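You operate a simulated robot arm through the tools that you are given. There is no shell and no other tool. Be economical: measure what you need, move in short steps, check, and stop when the job is done.

Carry out the task below with a simulated two-armed robot. There is one attempt and no reset: what you move stays moved.

JOB
Push the drawer of the small bench shut. Then take the gold weight and put it on the top of the teal mat. Then push the swing-out board shut. Then take the pick-up slip on the island top and put it away in the inside of the receipt tray. Then open the pack flap. Keep to this order. The swing-out board goes anticlockwise seen from above, to its stop.

It is judged by the outcome, as a careful person would: the job done as asked, and still so three seconds after it is handed in. It fails if anything else is knocked over, pushed out of place, dropped, spilled or broken.

ROBOT AND FRAMES
Two 7-joint arms with two-finger parallel grippers on one trunk, on a base that drives. Base frame: it is fixed to the floor where the robot stands at the start and does not move with it; the origin is under the middle of the robot, x ahead of it, y to its left, z up. Readings come in cm, degrees, newtons and seconds.
The left shoulder is at the start at [5, 16.8, 98.2], the right one opposite. With the tool pointing down near the work surface each hand reaches from about 10 to 64 cm from the robot's upright axis, wherever it stands, measured 20 degrees to its own side. Places, roughly: drawer of the small bench [70, -10, 70]; gold weight (6x6x5 cm) [-140, -290, 100]; inside of the receipt tray (15x20 cm) [320, -192, 92]; pack flap [390, -400, 90]; pick-up slip [100, -425, 75]; swing-out board [-100, -320, 90]; top of the teal mat [-60, -570, 90]. Payload 1.57 kg a hand.
The TCP of each hand is the grasp point between the finger pads, 3 cm short of the fingertips. In the tool frame z runs along the fingers and y along their closing line. Largest opening 8 cm; finger width 1.7, thickness 1.2; the body of the gripper, 4 by 8.2 cm, starts 8 cm behind the TCP.
Orientation is that of the tool frame in the base frame, as a unit quaternion [x, y, z, w]. With the fingers straight down and closing along the base's y, the tool's x points along the base's -x, its y along +y and its z along -z.

CONTROLS
- The arms move only by the tool send_rows. It takes "left_increments", "right_increments" or both (then of equal length, played together; a hand with none holds still); each is a list of rows, each a list of 7 numbers: the shift along the base's x, y, z in units of 200 mm (1.0 is 200 mm), then the turn, a rotation vector about the base's x, y, z in units of 60 degrees (1.0 is 60 degrees), then the finger opening in cm, from 0 to 8. In form: [[x, y, z, wx, wy, wz, claw], ...]. A call has 1 to 20 rows; each row is the pose to reach, as a shift and turn from the pose commanded when the call began. A call with a number of a shift or a turn outside -1 to 1 is refused whole. Each row takes 0.2 s and may step no farther than 5 cm and 8.6 degrees from the row before; otherwise, or with a gripper value out of range, the whole call is refused. A pose out of reach is approached as far as the arm can. The call stops where the force on the tool passes 40 N (or 10 N more than at its start, if that is more) or the arm is blocked; 0.2 s more then pass. Each finger travels about 4.5 cm/s and halts on what it meets, pressing with about 42 N; the grip force reading is that of the motor and also rises with nothing between the fingers. The clock runs only during rows and for 0.2 s after the last one: add rows that repeat a pose to give the fingers time. The reply holds the time, the measured pose of the TCP, the force on the tool along the base axes, the opening and the grip force, in the units named above and with some noise, with the torque about the TCP (base axes, N m) and any sound that the robot's microphone picked up.
- Cameras (640 x 400 px; columns grow to the right, rows downward): "scene" is now at [11.54, -0.46, 119.12]; the picture's right is [0.08, -1.00, 0.00], its down [-0.63, -0.05, -0.78] and it looks along [0.78, 0.06, -0.63] (base axes); focal length 271 px, centre (320, 200). "left" rides on the left gripper at [7.2, 0.7, -12.2] in its tool frame; the picture's right is [-0.09, 1.00, 0.00], its down [-0.84, -0.08, -0.54] and it looks along [-0.54, -0.05, 0.84] (tool axes); focal length 238 px, centre (320, 200). "right" rides on the right gripper at [7.2, -0.7, -12.2] in its tool frame; the picture's right is [0.09, 1.00, 0.00], its down [-0.84, 0.08, -0.54] and it looks along [-0.54, 0.05, 0.84] (tool axes); focal length 238 px, centre (320, 200).
- camera(camera): a new picture of that camera. The clock stands still meanwhile.
- raise_lower(by): slides the trunk up (or, below 0, down) by that many cm; the arms and the scene camera ride with it, the base frame stays. It gives what a move gives, with no picture.
- roll_base(legs): drives the robot by 1 to 6 legs, each [ahead, left, turn to the left] in cm, cm and degrees, along the robot's own axes; the way and the turn of a leg run together, so that a leg with both is an arc; at most 150 cm and 180 degrees a leg. The arms and the cameras ride along, it lands a little off, and it stops where it bumps. It gives what a move gives.
- pan_tilt(pan, tilt): turns the head with the scene camera to pan (to the left, within 80 degrees either way) and tilt (down, from -29 to 69), counted from straight ahead of the robot. It gives what a move gives.
- point_at(camera, pixels): there is no depth. For up to 12 entries [column, row, z] of the newest picture of that camera ("zoom" is the newest enlarged one), the place [x, y] in the base frame at which the ray of that pixel passes the height z, good to about 0.2 cm, but the place of the scene camera against the robot may be out by one fixed shift of up to 2.5 cm in any direction. The clock stands still meanwhile.
- enlarge(camera, box): a new picture of the part [left, top, right, bottom] of that camera's present view, enlarged. The clock stands still meanwhile.
- hand_in(): hands the job in; it is judged then, once.

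Go step by step. Measure first, check grasps and placings, and put right what went wrong. The budget is 110 turns and 108 pictures, counting those below and the enlarged ones. Unless the task says otherwise, let go and move clear before handing in.

The tools are called by a JSON object that holds its "fn" and its "kwargs". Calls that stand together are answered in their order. send_rows: Moves the arms, as the interface text tells. Its arguments: {"type":"object","properties":{"left_increments":{"type":"array","items":{"type":"array","items":{"type":"number"}}},"right_increments":{"type":"array","items":{"type":"array","items":{"type":"number"}}}},"required":[]} The other tools are called the same way: raise_lower (by) slides the trunk up or down; roll_base (legs) drives the base; pan_tilt (pan, tilt) turns the head that bears the scene camera; camera (camera) takes a picture; point_at (camera, pixels) gives the place at which the rays of pixels pass given heights; enlarge (camera, box) takes an enlarged picture of a part of a camera's view; hand_in () hands the job in.

At the start:

```text
time_s: 0.0
left_tcp_pos: [42.84, 19.95, 96.22]
left_ee_rot: [0.0, 1.0, -0.001, -0.002]
left_contact_force: [-0.4, 0.1, 0.3]
left_torque: [0.02, 0.02, 0.0]
left_opening: 7.98
left_finger_force: 0.2
right_tcp_pos: [41.51, -22.98, 95.6]
right_ee_rot: [0.0, 1.0, 0.0, 0.0]
right_contact_force: [-0.3, 0.4, 0.4]
right_torque: [-0.03, -0.01, 0.01]
right_opening: 8.0
right_finger_force: 0.0
trunk travel left (down, up): [-15.0, 29.3]
robot x, y, heading: [-0.02, 0.12, -0.1]
head pan, tilt: [4.6, 38.9]
```

scene: 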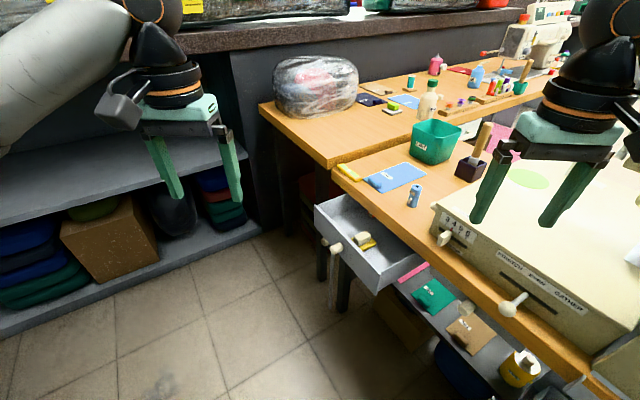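
right: 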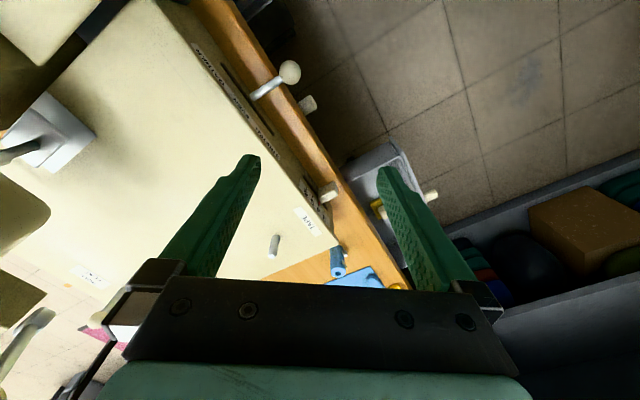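
left: 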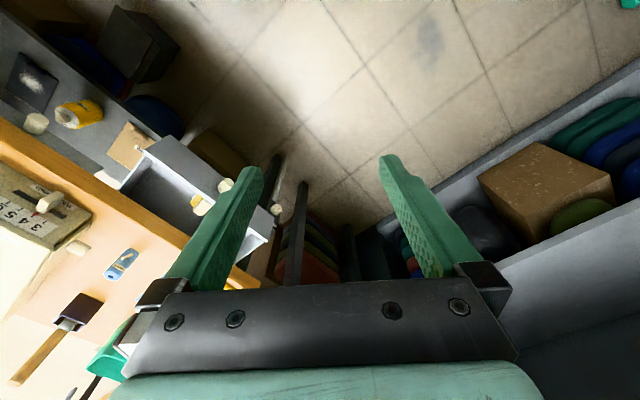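

The scene picture shows the open drawer around (370,245) with its front panel facing lower left. I'll measure its corners and the bench edge, and enlarge the view.

{"fn": "enlarge", "kwargs": {"camera": "scene", "box": [280, 150, 480, 330]}}

{"fn": "point_at", "kwargs": {"camera": "scene", "pixels": [[315, 208, 70], [376, 293, 70], [336, 247, 66], [332, 170, 75], [590, 385, 75], [376, 293, 75], [315, 208, 75], [426, 262, 70], [360, 193, 70]]}}

{"fn": "point_at", "kwargs": {"camera": "left", "pixels": [[227, 186, 66], [277, 210, 66], [268, 238, 70], [145, 152, 70], [120, 188, 70], [0, 120, 75], [240, 285, 75]]}}

```text
2.22 times, centred on (380, 240) of scene
```

zoom: 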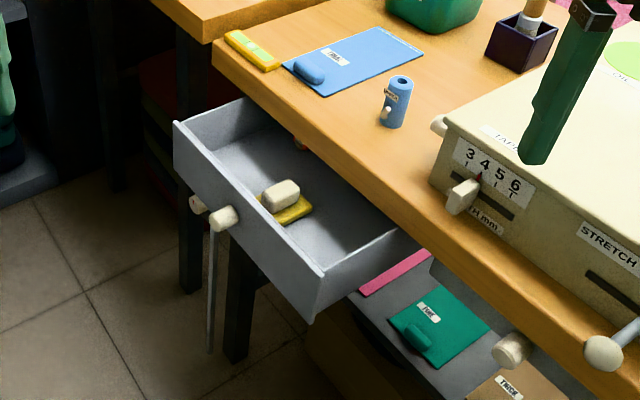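

```text
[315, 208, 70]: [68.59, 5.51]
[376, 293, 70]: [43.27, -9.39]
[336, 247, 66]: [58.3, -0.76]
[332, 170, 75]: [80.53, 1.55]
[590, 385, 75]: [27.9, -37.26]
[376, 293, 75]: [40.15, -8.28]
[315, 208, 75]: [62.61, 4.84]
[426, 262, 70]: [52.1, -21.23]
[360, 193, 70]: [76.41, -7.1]
```

```text
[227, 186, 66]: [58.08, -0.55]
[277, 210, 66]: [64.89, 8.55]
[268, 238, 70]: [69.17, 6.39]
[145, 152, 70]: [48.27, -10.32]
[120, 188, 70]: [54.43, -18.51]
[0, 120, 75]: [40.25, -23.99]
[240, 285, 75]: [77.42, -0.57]
```

The drawer front runs about (43,-9) to (69,5.5) at z≈70, sticking out ~11 cm from the bench edge (~34° slant). Closing it ends near the left arm's limit, so I'll check space around before shifting the base: pan for surroundings and measure box/shelf.

{"fn": "send_rows", "kwargs": {"right_increments": [[-0.2, 0, 0.1, 0, 0, 0, 8], [-0.4, 0, 0.2, 0, 0, 0, 4], [-0.6, 0, 0.3, 0, 0, 0, 2], [-0.8, 0, 0.3, 0, 0, 0, 0]], "left_increments": [[-0.1, 0, 0, 0, 0, 0, 6], [-0.2, 0, 0, 0, 0, 0, 6], [-0.3, 0, 0, 0, 0, 0, 6], [-0.4, 0, 0, 0, 0, 0, 6]]}}

{"fn": "pan_tilt", "kwargs": {"pan": 10, "tilt": 50}}

{"fn": "camera", "kwargs": {"camera": "scene"}}

```text
time_s: 1.0
left_tcp_pos: [34.97, 19.91, 96.34]
left_ee_rot: [-0.002, 1.0, -0.001, 0.001]
left_contact_force: [0.7, -0.3, -0.6]
left_torque: [0.0, -0.01, -0.01]
left_opening: 5.98
left_finger_force: 0.1
right_tcp_pos: [25.57, -23.18, 101.71]
right_ee_rot: [0.0, 1.0, 0.0, 0.0]
right_contact_force: [0.0, 1.1, -0.1]
right_torque: [-0.04, 0.0, 0.01]
right_opening: 1.36
right_finger_force: 0.2
trunk travel left (down, up): [-15.0, 29.3]
robot x, y, heading: [-0.23, -0.31, 0.3]
head pan, tilt: [4.6, 38.9]
```

```text
time_s: 1.7
left_tcp_pos: [34.94, 19.94, 96.36]
left_ee_rot: [-0.001, 1.0, -0.002, 0.0]
left_contact_force: [0.5, -0.4, -0.1]
left_torque: [-0.02, 0.0, 0.01]
left_opening: 6.0
left_finger_force: 0.0
right_tcp_pos: [25.62, -23.05, 101.67]
right_ee_rot: [0.0, 1.0, 0.0, 0.0]
right_contact_force: [0.0, -0.5, 0.6]
right_torque: [-0.01, 0.04, -0.01]
right_opening: 0.0
right_finger_force: 21.4
trunk travel left (down, up): [-15.0, 29.3]
robot x, y, heading: [-0.04, 0.09, -0.1]
head pan, tilt: [10.0, 50.0]
```

```text
103 pictures are left
```

scene: 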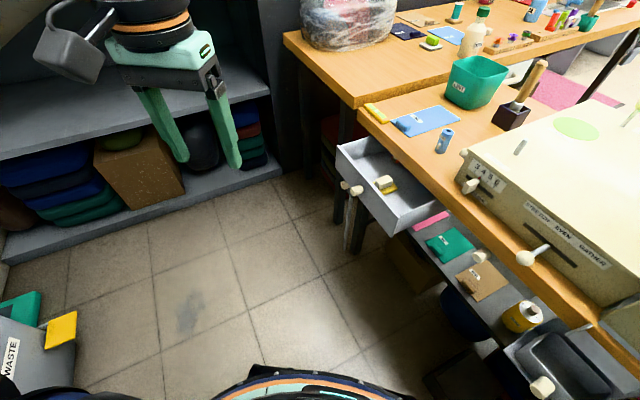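

There is ample floor ahead; the base rim shows at (310,370). I'll measure the shelf, drawer panel and bench edge again in this view.

{"fn": "point_at", "kwargs": {"camera": "scene", "pixels": [[337, 147, 70], [397, 232, 70], [435, 215, 70], [359, 108, 75], [500, 243, 75], [620, 350, 75], [357, 190, 66], [280, 170, 10], [150, 220, 10], [250, 95, 60], [310, 370, 20], [441, 153, 75]]}}

```text
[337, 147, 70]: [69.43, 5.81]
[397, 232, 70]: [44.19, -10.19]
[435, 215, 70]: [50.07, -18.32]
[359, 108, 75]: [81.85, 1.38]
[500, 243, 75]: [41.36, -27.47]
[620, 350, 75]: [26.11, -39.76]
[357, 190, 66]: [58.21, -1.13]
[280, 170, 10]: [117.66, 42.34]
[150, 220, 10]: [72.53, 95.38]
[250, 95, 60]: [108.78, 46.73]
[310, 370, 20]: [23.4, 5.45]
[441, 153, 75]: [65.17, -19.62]
```

Shelf is ~108+ cm away and clear. I'll move the base 8 cm ahead, 6 left and turn 35° right so the drawer lies in the left arm's best zone.

{"fn": "roll_base", "kwargs": {"legs": [[8, 6, 0], [0, 0, -35]]}}

{"fn": "pan_tilt", "kwargs": {"pan": 20, "tilt": 50}}

{"fn": "camera", "kwargs": {"camera": "scene"}}

{"fn": "camera", "kwargs": {"camera": "left"}}

```text
time_s: 4.6
left_tcp_pos: [48.0, 1.66, 96.22]
left_ee_rot: [0.307, 0.952, 0.0, 0.0]
left_contact_force: [-0.6, 0.3, 0.2]
left_torque: [0.03, -0.03, -0.05]
left_opening: 6.02
left_finger_force: 0.2
right_tcp_pos: [15.22, -27.92, 101.58]
right_ee_rot: [0.308, 0.951, 0.0, 0.0]
right_contact_force: [-0.4, -0.5, 0.1]
right_torque: [0.02, 0.01, -0.01]
right_opening: 0.0
right_finger_force: 20.9
trunk travel left (down, up): [-15.0, 29.3]
robot x, y, heading: [8.1, 5.9, -36.0]
head pan, tilt: [10.0, 50.0]
```

```text
time_s: 5.3
left_tcp_pos: [47.99, 1.55, 96.23]
left_ee_rot: [0.307, 0.952, -0.001, 0.0]
left_contact_force: [-0.7, 1.1, -0.1]
left_torque: [0.0, -0.02, 0.03]
left_opening: 6.0
left_finger_force: 0.1
right_tcp_pos: [15.21, -27.75, 101.62]
right_ee_rot: [0.308, 0.951, 0.0, 0.0]
right_contact_force: [0.3, 0.0, 0.1]
right_torque: [0.03, 0.05, -0.02]
right_opening: 0.0
right_finger_force: 21.1
trunk travel left (down, up): [-15.0, 29.3]
robot x, y, heading: [8.28, 5.78, -35.8]
head pan, tilt: [20.0, 50.0]
```

```text
102 pictures are left
```

scene: 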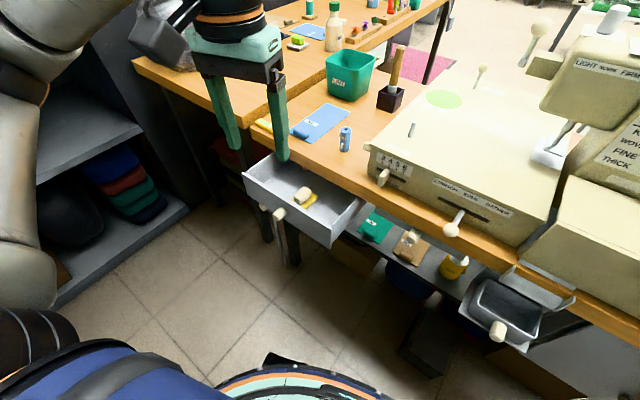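

```text
101 pictures are left
```

left: 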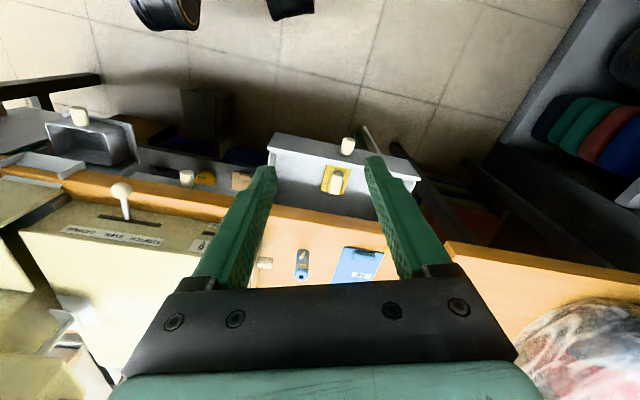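

The left camera shows the drawer panel from (268,150) to (418,162) with knob at (347,145). I'll locate these in the base frame.

{"fn": "point_at", "kwargs": {"camera": "left", "pixels": [[268, 150, 70], [413, 162, 70], [347, 145, 66], [375, 226, 70], [268, 204, 75], [600, 270, 75], [40, 175, 75], [302, 258, 78], [264, 262, 80]]}}

{"fn": "enlarge", "kwargs": {"camera": "left", "box": [240, 110, 440, 290]}}

```text
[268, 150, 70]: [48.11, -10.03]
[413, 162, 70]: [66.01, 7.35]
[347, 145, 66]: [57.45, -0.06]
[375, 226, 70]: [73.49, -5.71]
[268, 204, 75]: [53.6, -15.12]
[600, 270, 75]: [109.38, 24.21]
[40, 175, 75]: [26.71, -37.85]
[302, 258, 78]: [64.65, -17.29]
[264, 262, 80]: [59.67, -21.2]
```

```text
2.22 times, centred on (340, 200) of left
```

zoom: 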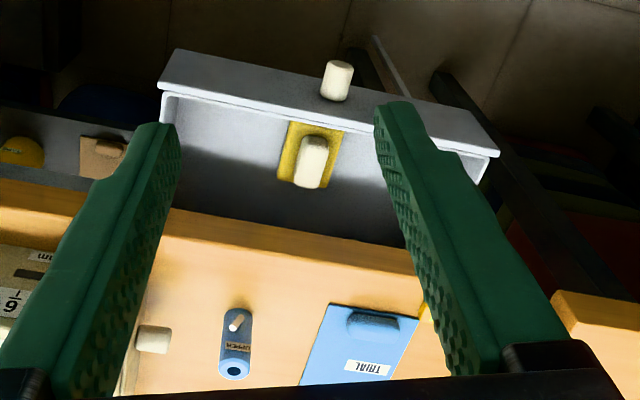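

{"fn": "point_at", "kwargs": {"camera": "left", "pixels": [[268, 151, 70], [420, 179, 70], [276, 132, 60], [349, 142, 66], [340, 166, 70]]}}

```text
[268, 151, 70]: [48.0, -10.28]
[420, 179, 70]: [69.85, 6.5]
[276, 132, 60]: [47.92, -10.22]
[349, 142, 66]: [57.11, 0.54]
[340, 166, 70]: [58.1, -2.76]
```

Panel runs (48,-10.3)→(69.9,6.5), knob in its middle, ~37° slant. I'll turn the left hand parallel to the panel, 5 cm outside it, and begin descending.

{"fn": "send_rows", "kwargs": {"left_increments": [[0.13, 0.01, 0, 0, 0, -0.1, 7], [0.26, 0.02, 0, 0, 0, -0.2, 7], [0.4, 0.03, 0, 0, 0, -0.295, 7], [0.4, 0.03, -0.2, 0, 0, -0.295, 7], [0.4, 0.03, -0.4, 0, 0, -0.295, 7], [0.4, 0.03, -0.6, 0, 0, -0.295, 7], [0.4, 0.03, -0.8, 0, 0, -0.295, 7]]}}

{"fn": "camera", "kwargs": {"camera": "left"}}

```text
time_s: 6.9
left_tcp_pos: [55.9, 2.15, 80.16]
left_ee_rot: [0.45, 0.893, 0.0, 0.0]
left_contact_force: [0.1, 0.9, -0.3]
left_torque: [0.01, -0.03, 0.01]
left_opening: 6.99
left_finger_force: 0.0
right_tcp_pos: [15.24, -27.8, 101.76]
right_ee_rot: [0.308, 0.951, 0.0, 0.001]
right_contact_force: [0.2, 0.0, -0.7]
right_torque: [0.02, 0.0, -0.01]
right_opening: 0.02
right_finger_force: 21.5
trunk travel left (down, up): [-15.0, 29.3]
robot x, y, heading: [7.89, 6.04, -36.0]
head pan, tilt: [20.0, 50.0]
```

```text
99 pictures are left
```

left: 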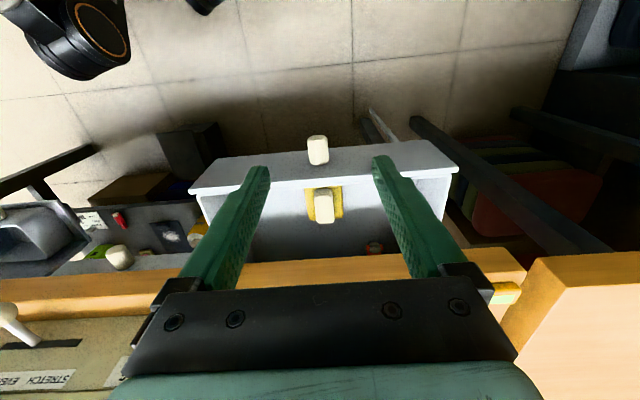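

The panel's top edge tilts slightly, (190,190) to (458,170). I'll measure it once more at close range.

{"fn": "point_at", "kwargs": {"camera": "left", "pixels": [[191, 192, 70], [457, 171, 70], [318, 163, 66], [10, 290, 75], [520, 255, 75], [203, 160, 60]]}}

```text
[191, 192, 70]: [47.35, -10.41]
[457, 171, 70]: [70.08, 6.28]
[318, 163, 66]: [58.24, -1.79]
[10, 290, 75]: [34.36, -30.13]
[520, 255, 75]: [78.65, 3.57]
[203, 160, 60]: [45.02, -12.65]
```

Panel angle 36.3°, matches the hand; travel to flush ≈8 cm. I'll descend to z 69 and push 11 cm along the closing direction.

{"fn": "send_rows", "kwargs": {"left_increments": [[0, 0, -0.2, 0, 0, 0, 7], [0, 0, -0.4, 0, 0, 0, 7], [0, 0, -0.56, 0, 0, 0, 7], [0.06, -0.08, -0.56, 0, 0, 0, 7], [0.12, -0.16, -0.56, 0, 0, 0, 7], [0.15, -0.2, -0.56, 0, 0, 0, 7], [0.18, -0.24, -0.56, 0, 0, 0, 7], [0.21, -0.28, -0.56, 0, 0, 0, 7], [0.24, -0.32, -0.56, 0, 0, 0, 7], [0.27, -0.36, -0.56, 0, 0, 0, 7], [0.3, -0.4, -0.56, 0, 0, 0, 7], [0.33, -0.44, -0.56, 0, 0, 0, 7]]}}

{"fn": "camera", "kwargs": {"camera": "left"}}

{"fn": "camera", "kwargs": {"camera": "scene"}}

```text
time_s: 9.5
left_tcp_pos: [62.69, -6.57, 68.91]
left_ee_rot: [0.449, 0.893, 0.0, -0.001]
left_contact_force: [-0.7, 0.5, -0.5]
left_torque: [-0.05, -0.08, 0.03]
left_opening: 6.93
left_finger_force: 0.0
right_tcp_pos: [15.19, -27.85, 101.56]
right_ee_rot: [0.308, 0.951, 0.0, 0.001]
right_contact_force: [0.5, -0.1, -0.2]
right_torque: [0.02, 0.0, 0.0]
right_opening: 0.0
right_finger_force: 21.2
trunk travel left (down, up): [-15.0, 29.3]
robot x, y, heading: [7.95, 5.76, -35.9]
head pan, tilt: [20.0, 50.0]
```

```text
98 pictures are left
```

left: 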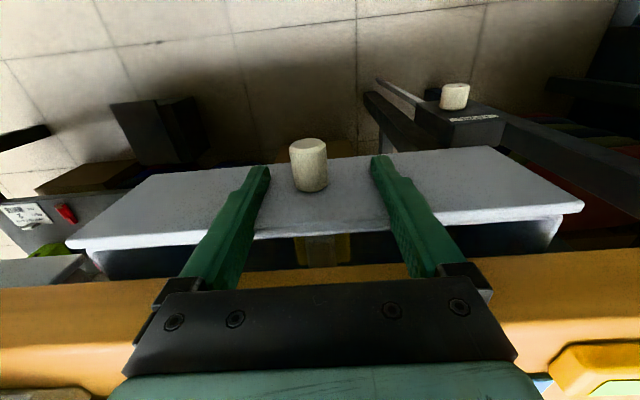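

```text
97 pictures are left
```

scene: 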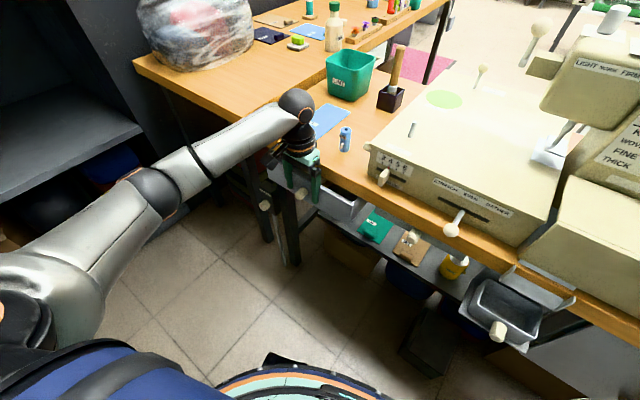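

The drawer moved ~5 cm and still has a gap (rows 235–270). I'll keep pushing until it stops.

{"fn": "send_rows", "kwargs": {"left_increments": [[0.03, -0.04, 0, 0, 0, 0, 7], [0.06, -0.08, 0, 0, 0, 0, 7], [0.075, -0.1, 0, 0, 0, 0, 7], [0.09, -0.12, 0, 0, 0, 0, 7], [0.105, -0.14, 0, 0, 0, 0, 7], [0.12, -0.16, 0, 0, 0, 0, 7], [0.135, -0.18, 0, 0, 0, 0, 7], [0.15, -0.2, 0, 0, 0, 0, 7], [0.165, -0.22, 0, 0, 0, 0, 7], [0.18, -0.24, 0, 0, 0, 0, 7]]}}

{"fn": "camera", "kwargs": {"camera": "left"}}

```text
time_s: 10.4
left_tcp_pos: [63.76, -8.14, 69.01]
left_ee_rot: [0.448, 0.894, 0.003, -0.007]
left_contact_force: [-12.8, 10.0, 7.7]
left_torque: [-0.64, -1.02, 0.19]
left_opening: 6.98
left_finger_force: 0.2
right_tcp_pos: [15.14, -27.69, 101.7]
right_ee_rot: [0.306, 0.952, 0.001, 0.001]
right_contact_force: [-0.5, 1.5, 0.9]
right_torque: [0.02, -0.01, -0.01]
right_opening: 0.0
right_finger_force: 21.2
trunk travel left (down, up): [-15.0, 29.3]
robot x, y, heading: [8.12, 5.65, -35.6]
head pan, tilt: [20.0, 50.0]
stopped in row 4 (left hand): the force on the tool passed its limit (the readings are from after the stop); the commanded pose is now the measured one
```

```text
96 pictures are left
```

left: 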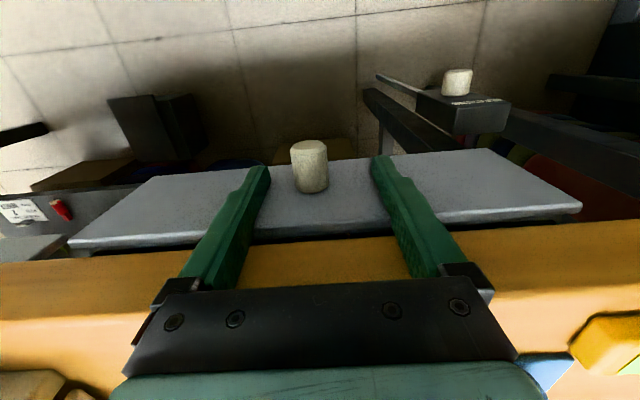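

The push stopped with force while the finger face is just at the bench edge line, so it may be the bench rather than the drawer stop. I'll back off, lift and look.

{"fn": "send_rows", "kwargs": {"left_increments": [[-0.12, 0.16, 0, 0, 0, 0, 7], [-0.24, 0.32, 0, 0, 0, 0, 7], [-0.36, 0.48, 0, 0, 0, 0, 7], [-0.4, 0.54, 0.2, 0, 0, 0, 7], [-0.4, 0.54, 0.4, 0, 0, 0, 7]]}}

{"fn": "enlarge", "kwargs": {"camera": "scene", "box": [230, 140, 430, 280]}}

{"fn": "camera", "kwargs": {"camera": "left"}}

```text
time_s: 11.6
left_tcp_pos: [55.82, 2.6, 76.9]
left_ee_rot: [0.449, 0.894, 0.003, -0.008]
left_contact_force: [0.0, -0.1, 0.6]
left_torque: [-0.02, 0.01, -0.01]
left_opening: 7.03
left_finger_force: 0.1
right_tcp_pos: [15.27, -27.87, 101.53]
right_ee_rot: [0.307, 0.952, 0.0, 0.001]
right_contact_force: [0.0, 0.1, 0.3]
right_torque: [0.0, -0.01, 0.01]
right_opening: 0.02
right_finger_force: 20.9
trunk travel left (down, up): [-15.0, 29.3]
robot x, y, heading: [7.98, 6.1, -35.6]
head pan, tilt: [20.0, 50.0]
```

```text
2.86 times, centred on (330, 210) of scene
```

zoom: 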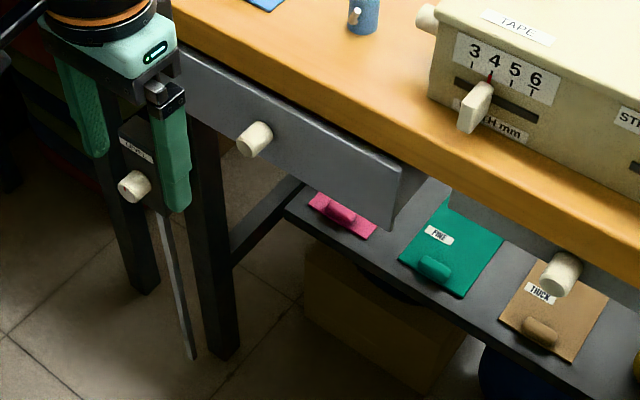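

```text
94 pictures are left
```

left: 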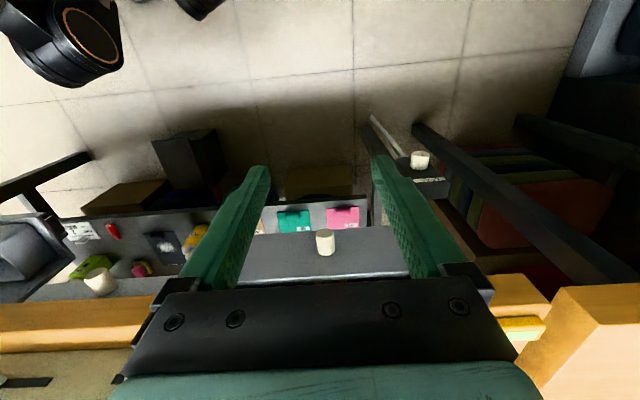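

The drawer's side is still visible below the top (zoom 400–450,200): it must go further under the overhang, and the upright fingers hit the bench edge. I'll tilt the hand 35° so the tips lead, and lower to z≈67.5.

{"fn": "send_rows", "kwargs": {"left_increments": [[0, 0, 0, -0.094, -0.069, 0, 7], [0, 0, 0, -0.188, -0.138, 0, 7], [0, 0, 0, -0.282, -0.207, 0, 7], [0, 0, 0, -0.376, -0.276, 0, 7], [0, 0, 0, -0.469, -0.347, 0, 7], [0, 0, -0.2, -0.469, -0.347, 0, 7], [0, 0, -0.4, -0.469, -0.347, 0, 7], [0.03, -0.04, -0.47, -0.469, -0.347, 0, 7], [0.15, -0.2, -0.47, -0.469, -0.347, 0, 7], [0.24, -0.32, -0.47, -0.469, -0.347, 0, 7]]}}

{"fn": "camera", "kwargs": {"camera": "left"}}

```text
time_s: 13.8
left_tcp_pos: [60.72, -4.11, 67.65]
left_ee_rot: [0.43, 0.854, -0.132, 0.262]
left_contact_force: [0.0, -0.4, -0.2]
left_torque: [0.0, -0.03, 0.0]
left_opening: 7.04
left_finger_force: 0.0
right_tcp_pos: [15.29, -27.83, 101.7]
right_ee_rot: [0.307, 0.952, 0.0, -0.001]
right_contact_force: [0.4, 0.4, 0.5]
right_torque: [-0.01, 0.03, 0.04]
right_opening: 0.02
right_finger_force: 22.0
trunk travel left (down, up): [-15.0, 29.3]
robot x, y, heading: [8.17, 5.7, -35.7]
head pan, tilt: [20.0, 50.0]
```

```text
93 pictures are left
```

left: 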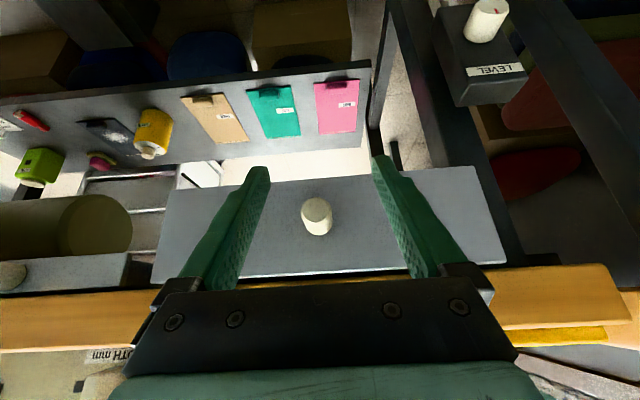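

Tilt is right: tips straddle the knob (316,217) aiming at the panel centre, clear of the bench edge. Pushing on.

{"fn": "send_rows", "kwargs": {"left_increments": [[0.06, -0.08, 0, 0, 0, 0, 7], [0.09, -0.12, 0, 0, 0, 0, 7], [0.105, -0.14, 0, 0, 0, 0, 7], [0.12, -0.16, 0, 0, 0, 0, 7], [0.135, -0.18, 0, 0, 0, 0, 7], [0.15, -0.2, 0, 0, 0, 0, 7], [0.165, -0.22, 0, 0, 0, 0, 7], [0.18, -0.24, 0, 0, 0, 0, 7], [0.195, -0.26, 0, 0, 0, 0, 7], [0.21, -0.28, 0, 0, 0, 0, 7], [0.225, -0.3, 0, 0, 0, 0, 7]]}}

{"fn": "camera", "kwargs": {"camera": "left"}}

```text
time_s: 15.7
left_tcp_pos: [64.01, -8.17, 67.26]
left_ee_rot: [0.43, 0.856, -0.129, 0.254]
left_contact_force: [-6.1, 8.3, 2.8]
left_torque: [0.12, 0.01, 0.08]
left_opening: 6.97
left_finger_force: 0.0
right_tcp_pos: [15.28, -27.65, 101.75]
right_ee_rot: [0.306, 0.952, 0.0, 0.0]
right_contact_force: [0.5, 0.3, 0.4]
right_torque: [0.0, 0.02, 0.01]
right_opening: 0.0
right_finger_force: 21.4
trunk travel left (down, up): [-15.0, 29.3]
robot x, y, heading: [7.69, 6.06, -35.8]
head pan, tilt: [20.0, 50.0]
stopped in row 9 (left hand): the force on the tool passed its limit (the readings are from after the stop); the commanded pose is now the measured one
```

```text
92 pictures are left
```

left: 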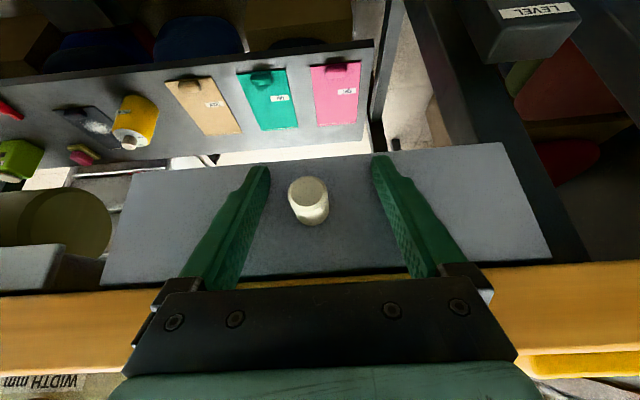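

It advanced ~2 cm more and then stopped. I'll push once more briefly to see if it is rigid, then back off and look.

{"fn": "send_rows", "kwargs": {"left_increments": [[0.015, -0.02, 0, 0, 0, 0, 7], [0.03, -0.04, 0, 0, 0, 0, 7], [0.045, -0.06, 0, 0, 0, 0, 7], [0.06, -0.08, 0, 0, 0, 0, 7], [0.075, -0.1, 0, 0, 0, 0, 7], [0.09, -0.12, 0, 0, 0, 0, 7]]}}

{"fn": "send_rows", "kwargs": {"left_increments": [[-0.12, 0.16, 0, 0, 0, 0, 7], [-0.24, 0.32, 0, 0, 0, 0, 7], [-0.36, 0.48, 0, 0, 0, 0, 7], [-0.48, 0.64, 0, 0, 0, 0, 7], [-0.55, 0.7, 0.2, 0, 0, 0, 7]]}}

{"fn": "enlarge", "kwargs": {"camera": "scene", "box": [230, 140, 430, 280]}}

```text
time_s: 16.1
left_tcp_pos: [64.11, -8.26, 66.84]
left_ee_rot: [0.431, 0.859, -0.125, 0.247]
left_contact_force: [-5.4, 6.4, 3.8]
left_torque: [0.0, 0.14, -0.29]
left_opening: 7.03
left_finger_force: 0.1
right_tcp_pos: [15.27, -27.71, 101.64]
right_ee_rot: [0.306, 0.952, 0.002, 0.001]
right_contact_force: [-0.9, 0.2, 0.4]
right_torque: [0.02, -0.01, -0.04]
right_opening: 0.02
right_finger_force: 21.6
trunk travel left (down, up): [-15.0, 29.3]
robot x, y, heading: [7.85, 6.0, -35.6]
head pan, tilt: [20.0, 50.0]
stopped in row 2 (left hand): the force on the tool passed its limit (the readings are from after the stop); the commanded pose is now the measured one
```

```text
time_s: 17.4
left_tcp_pos: [53.33, 5.63, 70.92]
left_ee_rot: [0.43, 0.858, -0.126, 0.249]
left_contact_force: [0.6, -0.1, -0.3]
left_torque: [0.01, -0.01, -0.04]
left_opening: 7.01
left_finger_force: 0.0
right_tcp_pos: [15.37, -27.68, 101.61]
right_ee_rot: [0.306, 0.952, 0.0, 0.001]
right_contact_force: [-0.2, 0.1, 0.0]
right_torque: [0.0, 0.03, 0.02]
right_opening: 0.03
right_finger_force: 21.3
trunk travel left (down, up): [-15.0, 29.3]
robot x, y, heading: [7.91, 6.19, -35.8]
head pan, tilt: [20.0, 50.0]
```

```text
2.86 times, centred on (330, 210) of scene
```

zoom: 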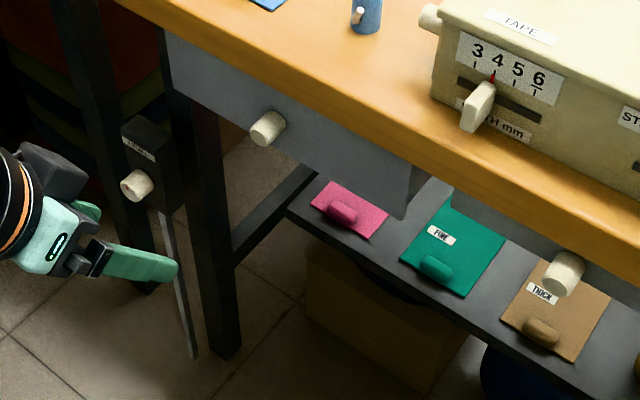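

The panel is now under the overhang and rigid. I'll check with the left wrist view plus a lower scene look for a remaining gap.

{"fn": "camera", "kwargs": {"camera": "left"}}

{"fn": "raise_lower", "kwargs": {"by": -14}}

{"fn": "pan_tilt", "kwargs": {"pan": 10, "tilt": 35}}

{"fn": "enlarge", "kwargs": {"camera": "scene", "box": [160, 120, 480, 320]}}

```text
90 pictures are left
```

left: 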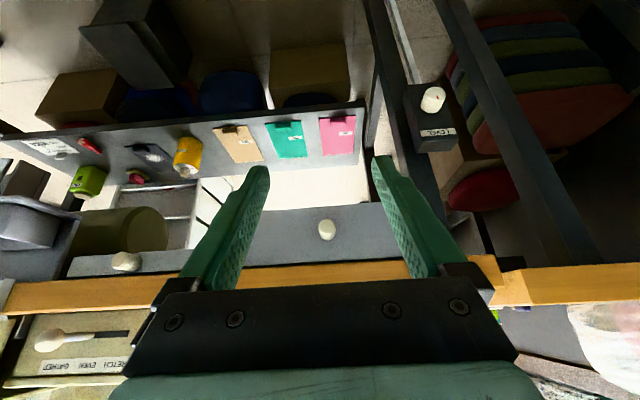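

```text
time_s: 19.0
left_tcp_pos: [53.4, 5.66, 57.01]
left_ee_rot: [0.431, 0.858, -0.125, 0.249]
left_contact_force: [-0.2, 0.3, 0.5]
left_torque: [0.0, -0.01, 0.0]
left_opening: 7.0
left_finger_force: 0.1
right_tcp_pos: [15.29, -27.67, 87.72]
right_ee_rot: [0.306, 0.952, 0.001, 0.0]
right_contact_force: [0.0, 0.3, -0.2]
right_torque: [0.0, 0.0, -0.01]
right_opening: 0.0
right_finger_force: 21.6
trunk travel left (down, up): [-1.0, 43.3]
robot x, y, heading: [7.99, 6.06, -35.8]
head pan, tilt: [20.0, 50.0]
```

```text
time_s: 19.8
left_tcp_pos: [53.33, 5.58, 56.9]
left_ee_rot: [0.43, 0.858, -0.126, 0.249]
left_contact_force: [0.2, -1.5, -0.3]
left_torque: [-0.01, -0.01, 0.01]
left_opening: 7.02
left_finger_force: 0.0
right_tcp_pos: [15.25, -27.53, 87.81]
right_ee_rot: [0.305, 0.952, 0.0, 0.0]
right_contact_force: [0.6, 0.0, -0.5]
right_torque: [0.0, -0.01, 0.01]
right_opening: 0.02
right_finger_force: 21.2
trunk travel left (down, up): [-1.0, 43.3]
robot x, y, heading: [7.54, 6.16, -35.6]
head pan, tilt: [10.0, 35.0]
```

```text
2.00 times, centred on (320, 220) of scene
```

zoom: 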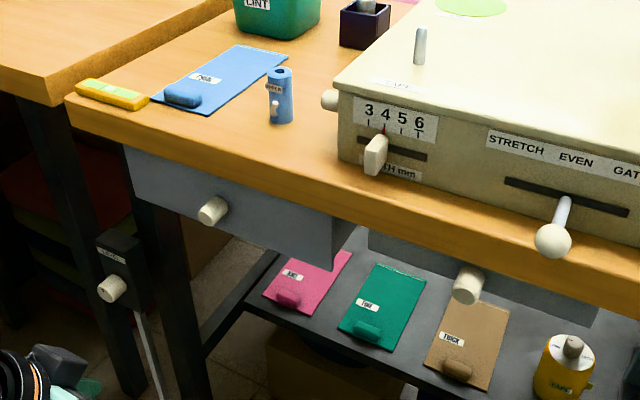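

I'll compare our panel with the neighbouring shut drawer (knobs at zoom (213,210) and (467,285)) in coordinates.

{"fn": "point_at", "kwargs": {"camera": "zoom", "pixels": [[206, 216, 66], [460, 297, 66], [467, 285, 66], [148, 208, 60], [330, 270, 60], [368, 249, 60], [600, 325, 60], [368, 249, 64], [600, 325, 64], [80, 122, 75], [640, 290, 72]]}}

{"fn": "point_at", "kwargs": {"camera": "left", "pixels": [[327, 240, 66], [125, 268, 66], [325, 207, 60], [90, 275, 64], [180, 270, 64]]}}

```text
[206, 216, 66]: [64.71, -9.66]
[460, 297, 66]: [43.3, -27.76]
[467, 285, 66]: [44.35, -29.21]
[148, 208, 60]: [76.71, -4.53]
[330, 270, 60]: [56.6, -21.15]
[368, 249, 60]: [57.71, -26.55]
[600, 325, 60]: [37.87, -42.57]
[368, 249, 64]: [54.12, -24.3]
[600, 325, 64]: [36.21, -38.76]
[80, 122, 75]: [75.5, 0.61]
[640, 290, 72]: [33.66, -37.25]
```

```text
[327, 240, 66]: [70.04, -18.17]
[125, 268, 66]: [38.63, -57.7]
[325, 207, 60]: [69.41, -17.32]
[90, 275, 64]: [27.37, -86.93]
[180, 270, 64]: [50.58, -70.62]
```

The two stops at 40 N happened at the same place, the panel is ~2.6 cm inside the edge and in line with its neighbour: the drawer is shut. Now I'll straighten and retract the left hand, restore the trunk, and look around for the route.

{"fn": "raise_lower", "kwargs": {"by": 14}}

{"fn": "send_rows", "kwargs": {"left_increments": [[-0.1, 0.04, 0.1, 0.09, 0.066, 0, 6], [-0.2, 0.08, 0.3, 0.18, 0.132, 0, 4], [-0.3, 0.12, 0.5, 0.27, 0.198, 0, 2], [-0.4, 0.16, 0.7, 0.36, 0.264, 0, 1], [-0.42, 0.17, 0.9, 0.445, 0.326, 0, 0], [-0.42, 0.17, 1.0, 0.445, 0.326, 0.08, 0], [-0.42, 0.17, 1.0, 0.445, 0.326, 0.08, 0]]}}

{"fn": "pan_tilt", "kwargs": {"pan": -75, "tilt": 20}}

{"fn": "camera", "kwargs": {"camera": "scene"}}

```text
time_s: 21.5
left_tcp_pos: [53.28, 5.56, 70.94]
left_ee_rot: [0.431, 0.858, -0.126, 0.249]
left_contact_force: [0.7, 0.8, -0.5]
left_torque: [-0.04, 0.04, -0.04]
left_opening: 6.99
left_finger_force: 0.0
right_tcp_pos: [15.23, -27.61, 101.64]
right_ee_rot: [0.305, 0.952, -0.001, 0.0]
right_contact_force: [0.2, 0.6, -0.7]
right_torque: [0.0, -0.03, 0.01]
right_opening: 0.01
right_finger_force: 21.3
trunk travel left (down, up): [-15.0, 29.3]
robot x, y, heading: [8.04, 6.28, -35.5]
head pan, tilt: [10.0, 35.0]
```

```text
time_s: 23.1
left_tcp_pos: [44.9, 8.97, 91.02]
left_ee_rot: [0.412, 0.911, 0.015, -0.001]
left_contact_force: [0.5, -0.3, 0.9]
left_torque: [0.04, 0.03, 0.03]
left_opening: 0.03
left_finger_force: 21.1
right_tcp_pos: [15.25, -27.69, 101.58]
right_ee_rot: [0.305, 0.952, 0.0, -0.001]
right_contact_force: [-1.0, -0.2, -0.7]
right_torque: [0.05, 0.05, -0.02]
right_opening: 0.0
right_finger_force: 21.3
trunk travel left (down, up): [-15.0, 29.3]
robot x, y, heading: [7.75, 5.65, -35.4]
head pan, tilt: [10.0, 35.0]
```

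```text
time_s: 24.6
left_tcp_pos: [44.95, 8.82, 91.03]
left_ee_rot: [0.414, 0.91, 0.015, 0.0]
left_contact_force: [-0.2, -0.1, 0.4]
left_torque: [0.0, 0.01, 0.01]
left_opening: 0.02
left_finger_force: 21.7
right_tcp_pos: [15.23, -27.61, 101.71]
right_ee_rot: [0.305, 0.952, 0.0, 0.0]
right_contact_force: [0.0, -0.8, 0.3]
right_torque: [0.0, -0.01, -0.01]
right_opening: 0.01
right_finger_force: 21.6
trunk travel left (down, up): [-15.0, 29.3]
robot x, y, heading: [7.54, 6.03, -35.7]
head pan, tilt: [-75.0, 20.0]
```

```text
88 pictures are left
```

scene: 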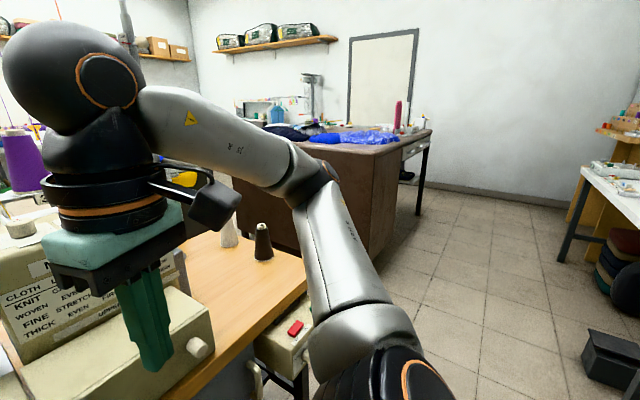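

The view (bearing ≈ −111°) shows a brown cabinet with the blue cloth; I'll locate its floor corners and the free floor.

{"fn": "point_at", "kwargs": {"camera": "scene", "pixels": [[370, 265, 0], [418, 215, 0], [430, 132, 90], [372, 153, 90], [235, 140, 90], [305, 280, 75], [560, 262, 0], [585, 355, 0], [500, 198, 0], [397, 128, 90], [300, 395, 0]]}}

{"fn": "enlarge", "kwargs": {"camera": "scene", "box": [220, 60, 460, 210]}}

```text
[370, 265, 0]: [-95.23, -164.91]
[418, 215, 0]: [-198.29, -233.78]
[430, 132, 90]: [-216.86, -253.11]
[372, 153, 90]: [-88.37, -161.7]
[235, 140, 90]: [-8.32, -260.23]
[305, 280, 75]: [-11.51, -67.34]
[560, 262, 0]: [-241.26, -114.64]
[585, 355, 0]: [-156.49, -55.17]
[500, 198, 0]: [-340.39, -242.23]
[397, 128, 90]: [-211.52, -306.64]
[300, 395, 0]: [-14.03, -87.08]
```

```text
2.67 times, centred on (340, 135) of scene
```

zoom: 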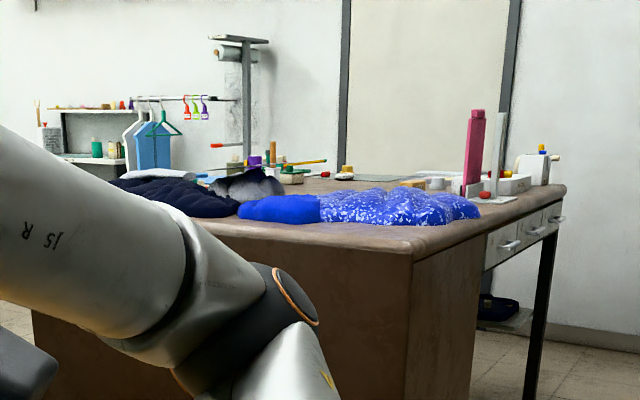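

The cabinet/table has corners A(-88,-162), B(-217,-253), C(-8,-260), rotated like the bench; the weight is reachable from its B end. I'll turn to face along that corridor, drive 150 cm, and look.

{"fn": "roll_base", "kwargs": {"legs": [[0, 0, -108], [150, 0, 0]]}}

{"fn": "pan_tilt", "kwargs": {"pan": 35, "tilt": 25}}

{"fn": "camera", "kwargs": {"camera": "scene"}}

{"fn": "pan_tilt", "kwargs": {"pan": -15, "tilt": 25}}

{"fn": "camera", "kwargs": {"camera": "scene"}}

```text
time_s: 36.8
left_tcp_pos: [-126.71, -118.33, 91.01]
left_ee_rot: [0.982, 0.189, 0.009, 0.012]
left_contact_force: [0.5, -0.7, -0.1]
left_torque: [-0.05, -0.01, 0.0]
left_opening: 0.03
left_finger_force: 21.7
right_tcp_pos: [-151.39, -78.16, 101.79]
right_ee_rot: [0.954, 0.3, 0.0, 0.0]
right_contact_force: [0.7, 0.6, 0.0]
right_torque: [-0.01, -0.04, 0.01]
right_opening: 0.0
right_finger_force: 20.9
trunk travel left (down, up): [-15.0, 29.3]
robot x, y, heading: [-116.71, -82.53, -145.1]
head pan, tilt: [-75.0, 20.0]
```

```text
time_s: 38.7
left_tcp_pos: [-126.86, -118.25, 91.0]
left_ee_rot: [0.982, 0.189, 0.008, 0.012]
left_contact_force: [-0.4, -0.1, 1.0]
left_torque: [0.04, -0.01, 0.01]
left_opening: 0.0
left_finger_force: 21.0
right_tcp_pos: [-151.41, -78.24, 101.77]
right_ee_rot: [0.954, 0.3, -0.001, 0.0]
right_contact_force: [-0.8, 0.1, 0.2]
right_torque: [0.01, -0.03, -0.01]
right_opening: 0.0
right_finger_force: 21.0
trunk travel left (down, up): [-15.0, 29.3]
robot x, y, heading: [-117.16, -82.49, -145.2]
head pan, tilt: [35.0, 25.0]
```

```text
86 pictures are left
```

scene: 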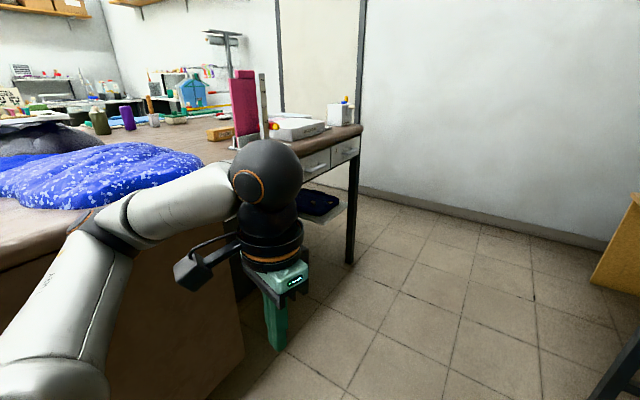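

```text
time_s: 39.8
left_tcp_pos: [-126.85, -118.26, 91.05]
left_ee_rot: [0.982, 0.189, 0.009, 0.012]
left_contact_force: [0.6, -0.3, 0.4]
left_torque: [0.0, -0.01, 0.01]
left_opening: 0.0
left_finger_force: 22.2
right_tcp_pos: [-151.42, -78.13, 101.79]
right_ee_rot: [0.954, 0.3, 0.0, 0.001]
right_contact_force: [-0.8, 0.3, 0.3]
right_torque: [0.02, 0.01, -0.01]
right_opening: 0.0
right_finger_force: 20.8
trunk travel left (down, up): [-15.0, 29.3]
robot x, y, heading: [-117.02, -82.2, -145.0]
head pan, tilt: [-15.0, 25.0]
```

```text
85 pictures are left
```

scene: 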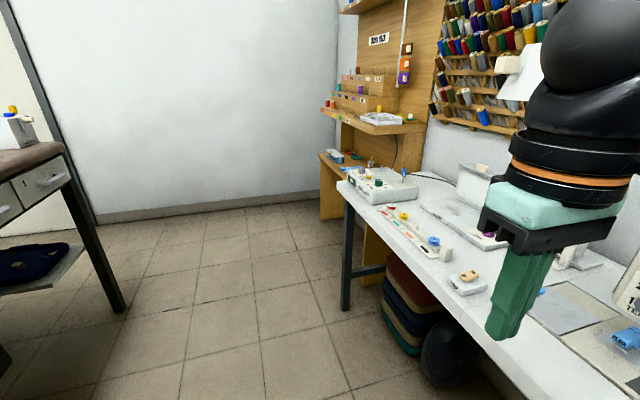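

The corridor is clear; I'll measure the wall base (90,222)–(300,192), island leg (120,310) and white table leg (345,308).

{"fn": "point_at", "kwargs": {"camera": "scene", "pixels": [[95, 222, 0], [300, 192, 0], [120, 312, 0], [345, 308, 0], [60, 150, 90], [0, 235, 0], [322, 212, 0]]}}

```text
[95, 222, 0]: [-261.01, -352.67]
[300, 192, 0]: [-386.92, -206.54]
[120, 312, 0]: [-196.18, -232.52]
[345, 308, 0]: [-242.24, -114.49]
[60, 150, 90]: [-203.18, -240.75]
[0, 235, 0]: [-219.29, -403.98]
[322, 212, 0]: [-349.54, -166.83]
```

Wall is ~115 cm past the island's end (e1 −305), so there's room. I'll drive 207 cm ahead, turn about, and slide right along the island's end at a safe distance.

{"fn": "roll_base", "kwargs": {"legs": [[150, 0, 0], [58, 0, 0], [0, 0, 90], [0, 0, 91]]}}

{"fn": "pan_tilt", "kwargs": {"pan": -45, "tilt": 30}}

{"fn": "camera", "kwargs": {"camera": "scene"}}

```text
time_s: 57.8
left_tcp_pos: [-276.88, -165.44, 91.12]
left_ee_rot: [-0.185, 0.983, 0.011, -0.009]
left_contact_force: [-0.5, -0.5, 0.2]
left_torque: [0.01, 0.0, 0.01]
left_opening: 0.0
left_finger_force: 21.3
right_tcp_pos: [-252.44, -205.59, 101.67]
right_ee_rot: [-0.297, 0.955, 0.0, 0.0]
right_contact_force: [0.7, 0.3, -0.3]
right_torque: [0.01, -0.02, 0.04]
right_opening: 0.02
right_finger_force: 21.0
trunk travel left (down, up): [-15.0, 29.3]
robot x, y, heading: [-286.95, -200.88, 34.4]
head pan, tilt: [-15.0, 25.0]
```

```text
time_s: 58.7
left_tcp_pos: [-276.78, -165.41, 91.05]
left_ee_rot: [-0.185, 0.983, 0.012, -0.008]
left_contact_force: [0.1, 0.1, -0.2]
left_torque: [-0.04, 0.03, -0.01]
left_opening: 0.0
left_finger_force: 20.7
right_tcp_pos: [-252.59, -205.81, 101.62]
right_ee_rot: [-0.296, 0.955, 0.0, -0.001]
right_contact_force: [-0.1, 0.4, 0.8]
right_torque: [0.01, 0.0, -0.02]
right_opening: 0.0
right_finger_force: 21.4
trunk travel left (down, up): [-15.0, 29.3]
robot x, y, heading: [-286.87, -201.33, 34.4]
head pan, tilt: [-45.0, 30.0]
```

```text
84 pictures are left
```

scene: 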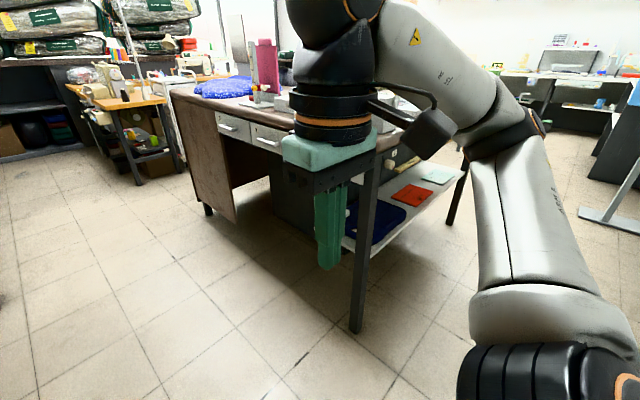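

The island end with its leg (357,330) is ahead-right; I'll check the floor obstacles on my sliding path (stand base at (600,215), far leg (450,222)).

{"fn": "point_at", "kwargs": {"camera": "scene", "pixels": [[357, 330, 0], [450, 224, 0], [585, 212, 0], [630, 230, 0], [630, 200, 0]]}}

```text
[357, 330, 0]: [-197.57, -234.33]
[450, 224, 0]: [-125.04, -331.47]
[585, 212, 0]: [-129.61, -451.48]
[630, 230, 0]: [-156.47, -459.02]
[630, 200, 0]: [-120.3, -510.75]
```

Path is clear down to well past the weight. I'll slide right 140 cm and look at the tabletop.

{"fn": "roll_base", "kwargs": {"legs": [[0, -140, 1.5]]}}

{"fn": "pan_tilt", "kwargs": {"pan": -5, "tilt": 35}}

{"fn": "camera", "kwargs": {"camera": "scene"}}

{"fn": "camera", "kwargs": {"camera": "right"}}

```text
time_s: 65.8
left_tcp_pos: [-196.19, -280.69, 91.12]
left_ee_rot: [-0.197, 0.98, 0.012, -0.009]
left_contact_force: [-0.2, 1.5, 0.0]
left_torque: [0.0, 0.02, 0.01]
left_opening: 0.02
left_finger_force: 21.4
right_tcp_pos: [-170.95, -320.48, 101.55]
right_ee_rot: [-0.308, 0.951, 0.0, 0.0]
right_contact_force: [0.7, 0.3, -0.1]
right_torque: [-0.01, 0.03, 0.02]
right_opening: 0.0
right_finger_force: 20.8
trunk travel left (down, up): [-15.0, 29.3]
robot x, y, heading: [-205.67, -316.81, 36.0]
head pan, tilt: [-45.0, 30.0]
```

```text
time_s: 66.8
left_tcp_pos: [-196.19, -280.76, 91.11]
left_ee_rot: [-0.196, 0.98, 0.012, -0.008]
left_contact_force: [1.3, 0.1, 1.1]
left_torque: [0.01, 0.0, 0.0]
left_opening: 0.01
left_finger_force: 21.1
right_tcp_pos: [-170.92, -320.61, 101.69]
right_ee_rot: [-0.308, 0.951, 0.0, 0.0]
right_contact_force: [-0.4, -0.4, 0.4]
right_torque: [0.03, -0.01, 0.01]
right_opening: 0.0
right_finger_force: 22.0
trunk travel left (down, up): [-15.0, 29.3]
robot x, y, heading: [-205.49, -316.59, 35.9]
head pan, tilt: [-5.0, 35.0]
```

```text
83 pictures are left
```

scene: 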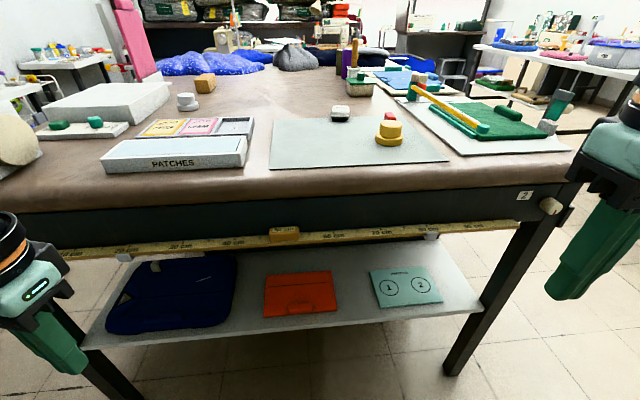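

```text
82 pictures are left
```

right: 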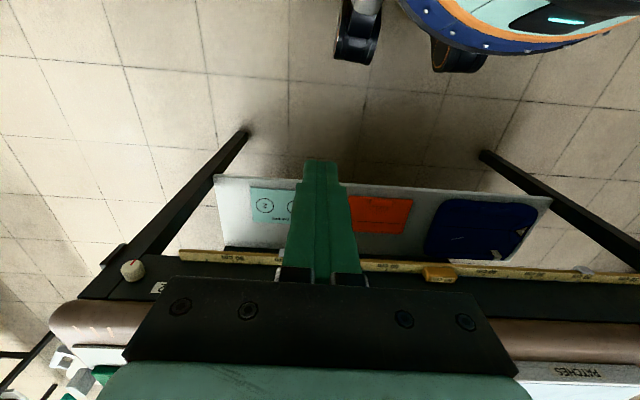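

The gold weight is at (388,132) on the tabletop sheet. Let me enlarge and measure it.

{"fn": "enlarge", "kwargs": {"camera": "scene", "box": [320, 60, 600, 235]}}

{"fn": "point_at", "kwargs": {"camera": "scene", "pixels": [[388, 146, 92], [388, 124, 97], [446, 163, 92], [320, 183, 90], [570, 150, 92], [490, 135, 92], [550, 205, 85]]}}

```text
2.29 times, centred on (460, 148) of scene
```

zoom: 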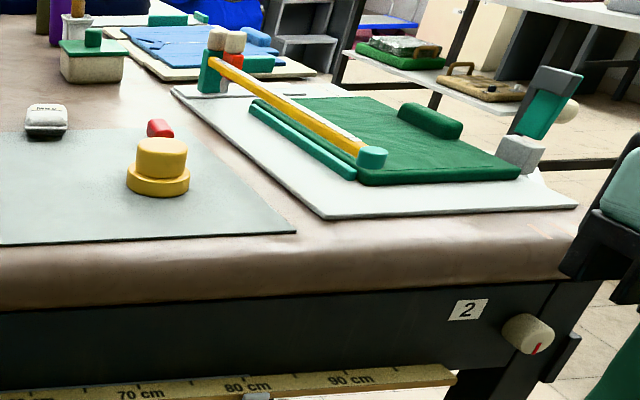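

```text
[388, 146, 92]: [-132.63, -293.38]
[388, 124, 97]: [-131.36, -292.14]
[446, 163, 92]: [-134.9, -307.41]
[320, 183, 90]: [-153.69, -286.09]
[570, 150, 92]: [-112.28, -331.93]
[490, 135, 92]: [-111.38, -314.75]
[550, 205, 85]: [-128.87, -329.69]
```

Weight ≈(-132,-293), about 73 cm ahead and 24 right of me; edge ~60 cm ahead. I'll drive 24 cm closer with the left hand lifted, then use the right wrist camera.

{"fn": "send_rows", "kwargs": {"left_increments": [[0, 0, 0.2, 0, 0, 0, 0], [0, 0, 0.4, 0, 0, 0, 0], [0, 0, 0.6, 0, 0, 0, 0]], "right_increments": [[0, 0, 0.15, 0, 0, 0, 3], [0, 0, 0.3, 0, 0, 0, 6], [0, 0, 0.45, 0, 0, 0, 8]]}}

{"fn": "roll_base", "kwargs": {"legs": [[24, 0, 0]]}}

{"fn": "camera", "kwargs": {"camera": "right"}}

{"fn": "camera", "kwargs": {"camera": "scene"}}

```text
time_s: 67.7
left_tcp_pos: [-196.25, -280.57, 103.13]
left_ee_rot: [-0.197, 0.98, 0.01, -0.008]
left_contact_force: [-0.6, -1.1, 0.8]
left_torque: [-0.02, 0.01, 0.0]
left_opening: 0.03
left_finger_force: 21.2
right_tcp_pos: [-171.14, -320.39, 110.64]
right_ee_rot: [-0.308, 0.951, 0.001, 0.0]
right_contact_force: [0.0, -0.1, 0.0]
right_torque: [-0.01, 0.02, 0.0]
right_opening: 6.41
right_finger_force: 0.1
trunk travel left (down, up): [-15.0, 29.3]
robot x, y, heading: [-205.08, -316.66, 35.8]
head pan, tilt: [-5.0, 35.0]
```

```text
time_s: 69.4
left_tcp_pos: [-176.93, -266.6, 102.98]
left_ee_rot: [-0.197, 0.98, 0.011, -0.008]
left_contact_force: [0.1, 1.2, -0.8]
left_torque: [-0.02, -0.01, 0.01]
left_opening: 0.01
left_finger_force: 20.6
right_tcp_pos: [-151.72, -306.42, 110.73]
right_ee_rot: [-0.308, 0.951, 0.001, 0.0]
right_contact_force: [-0.4, -0.4, 1.1]
right_torque: [0.01, 0.02, 0.02]
right_opening: 8.0
right_finger_force: 0.1
trunk travel left (down, up): [-15.0, 29.3]
robot x, y, heading: [-186.34, -302.74, 35.8]
head pan, tilt: [-5.0, 35.0]
```

```text
80 pictures are left
```

right: 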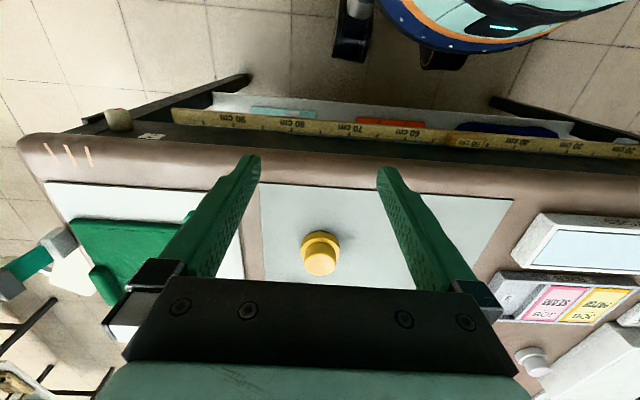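

```text
79 pictures are left
```

scene: 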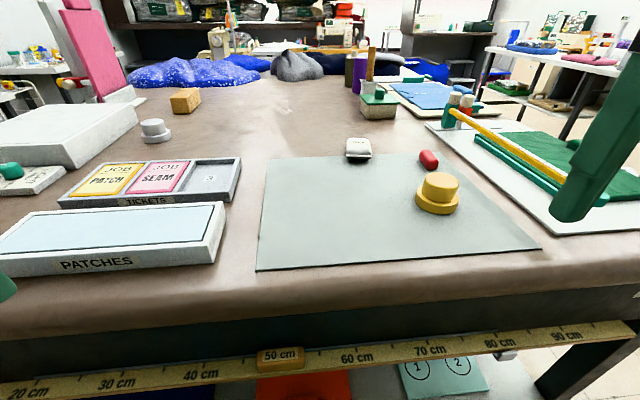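

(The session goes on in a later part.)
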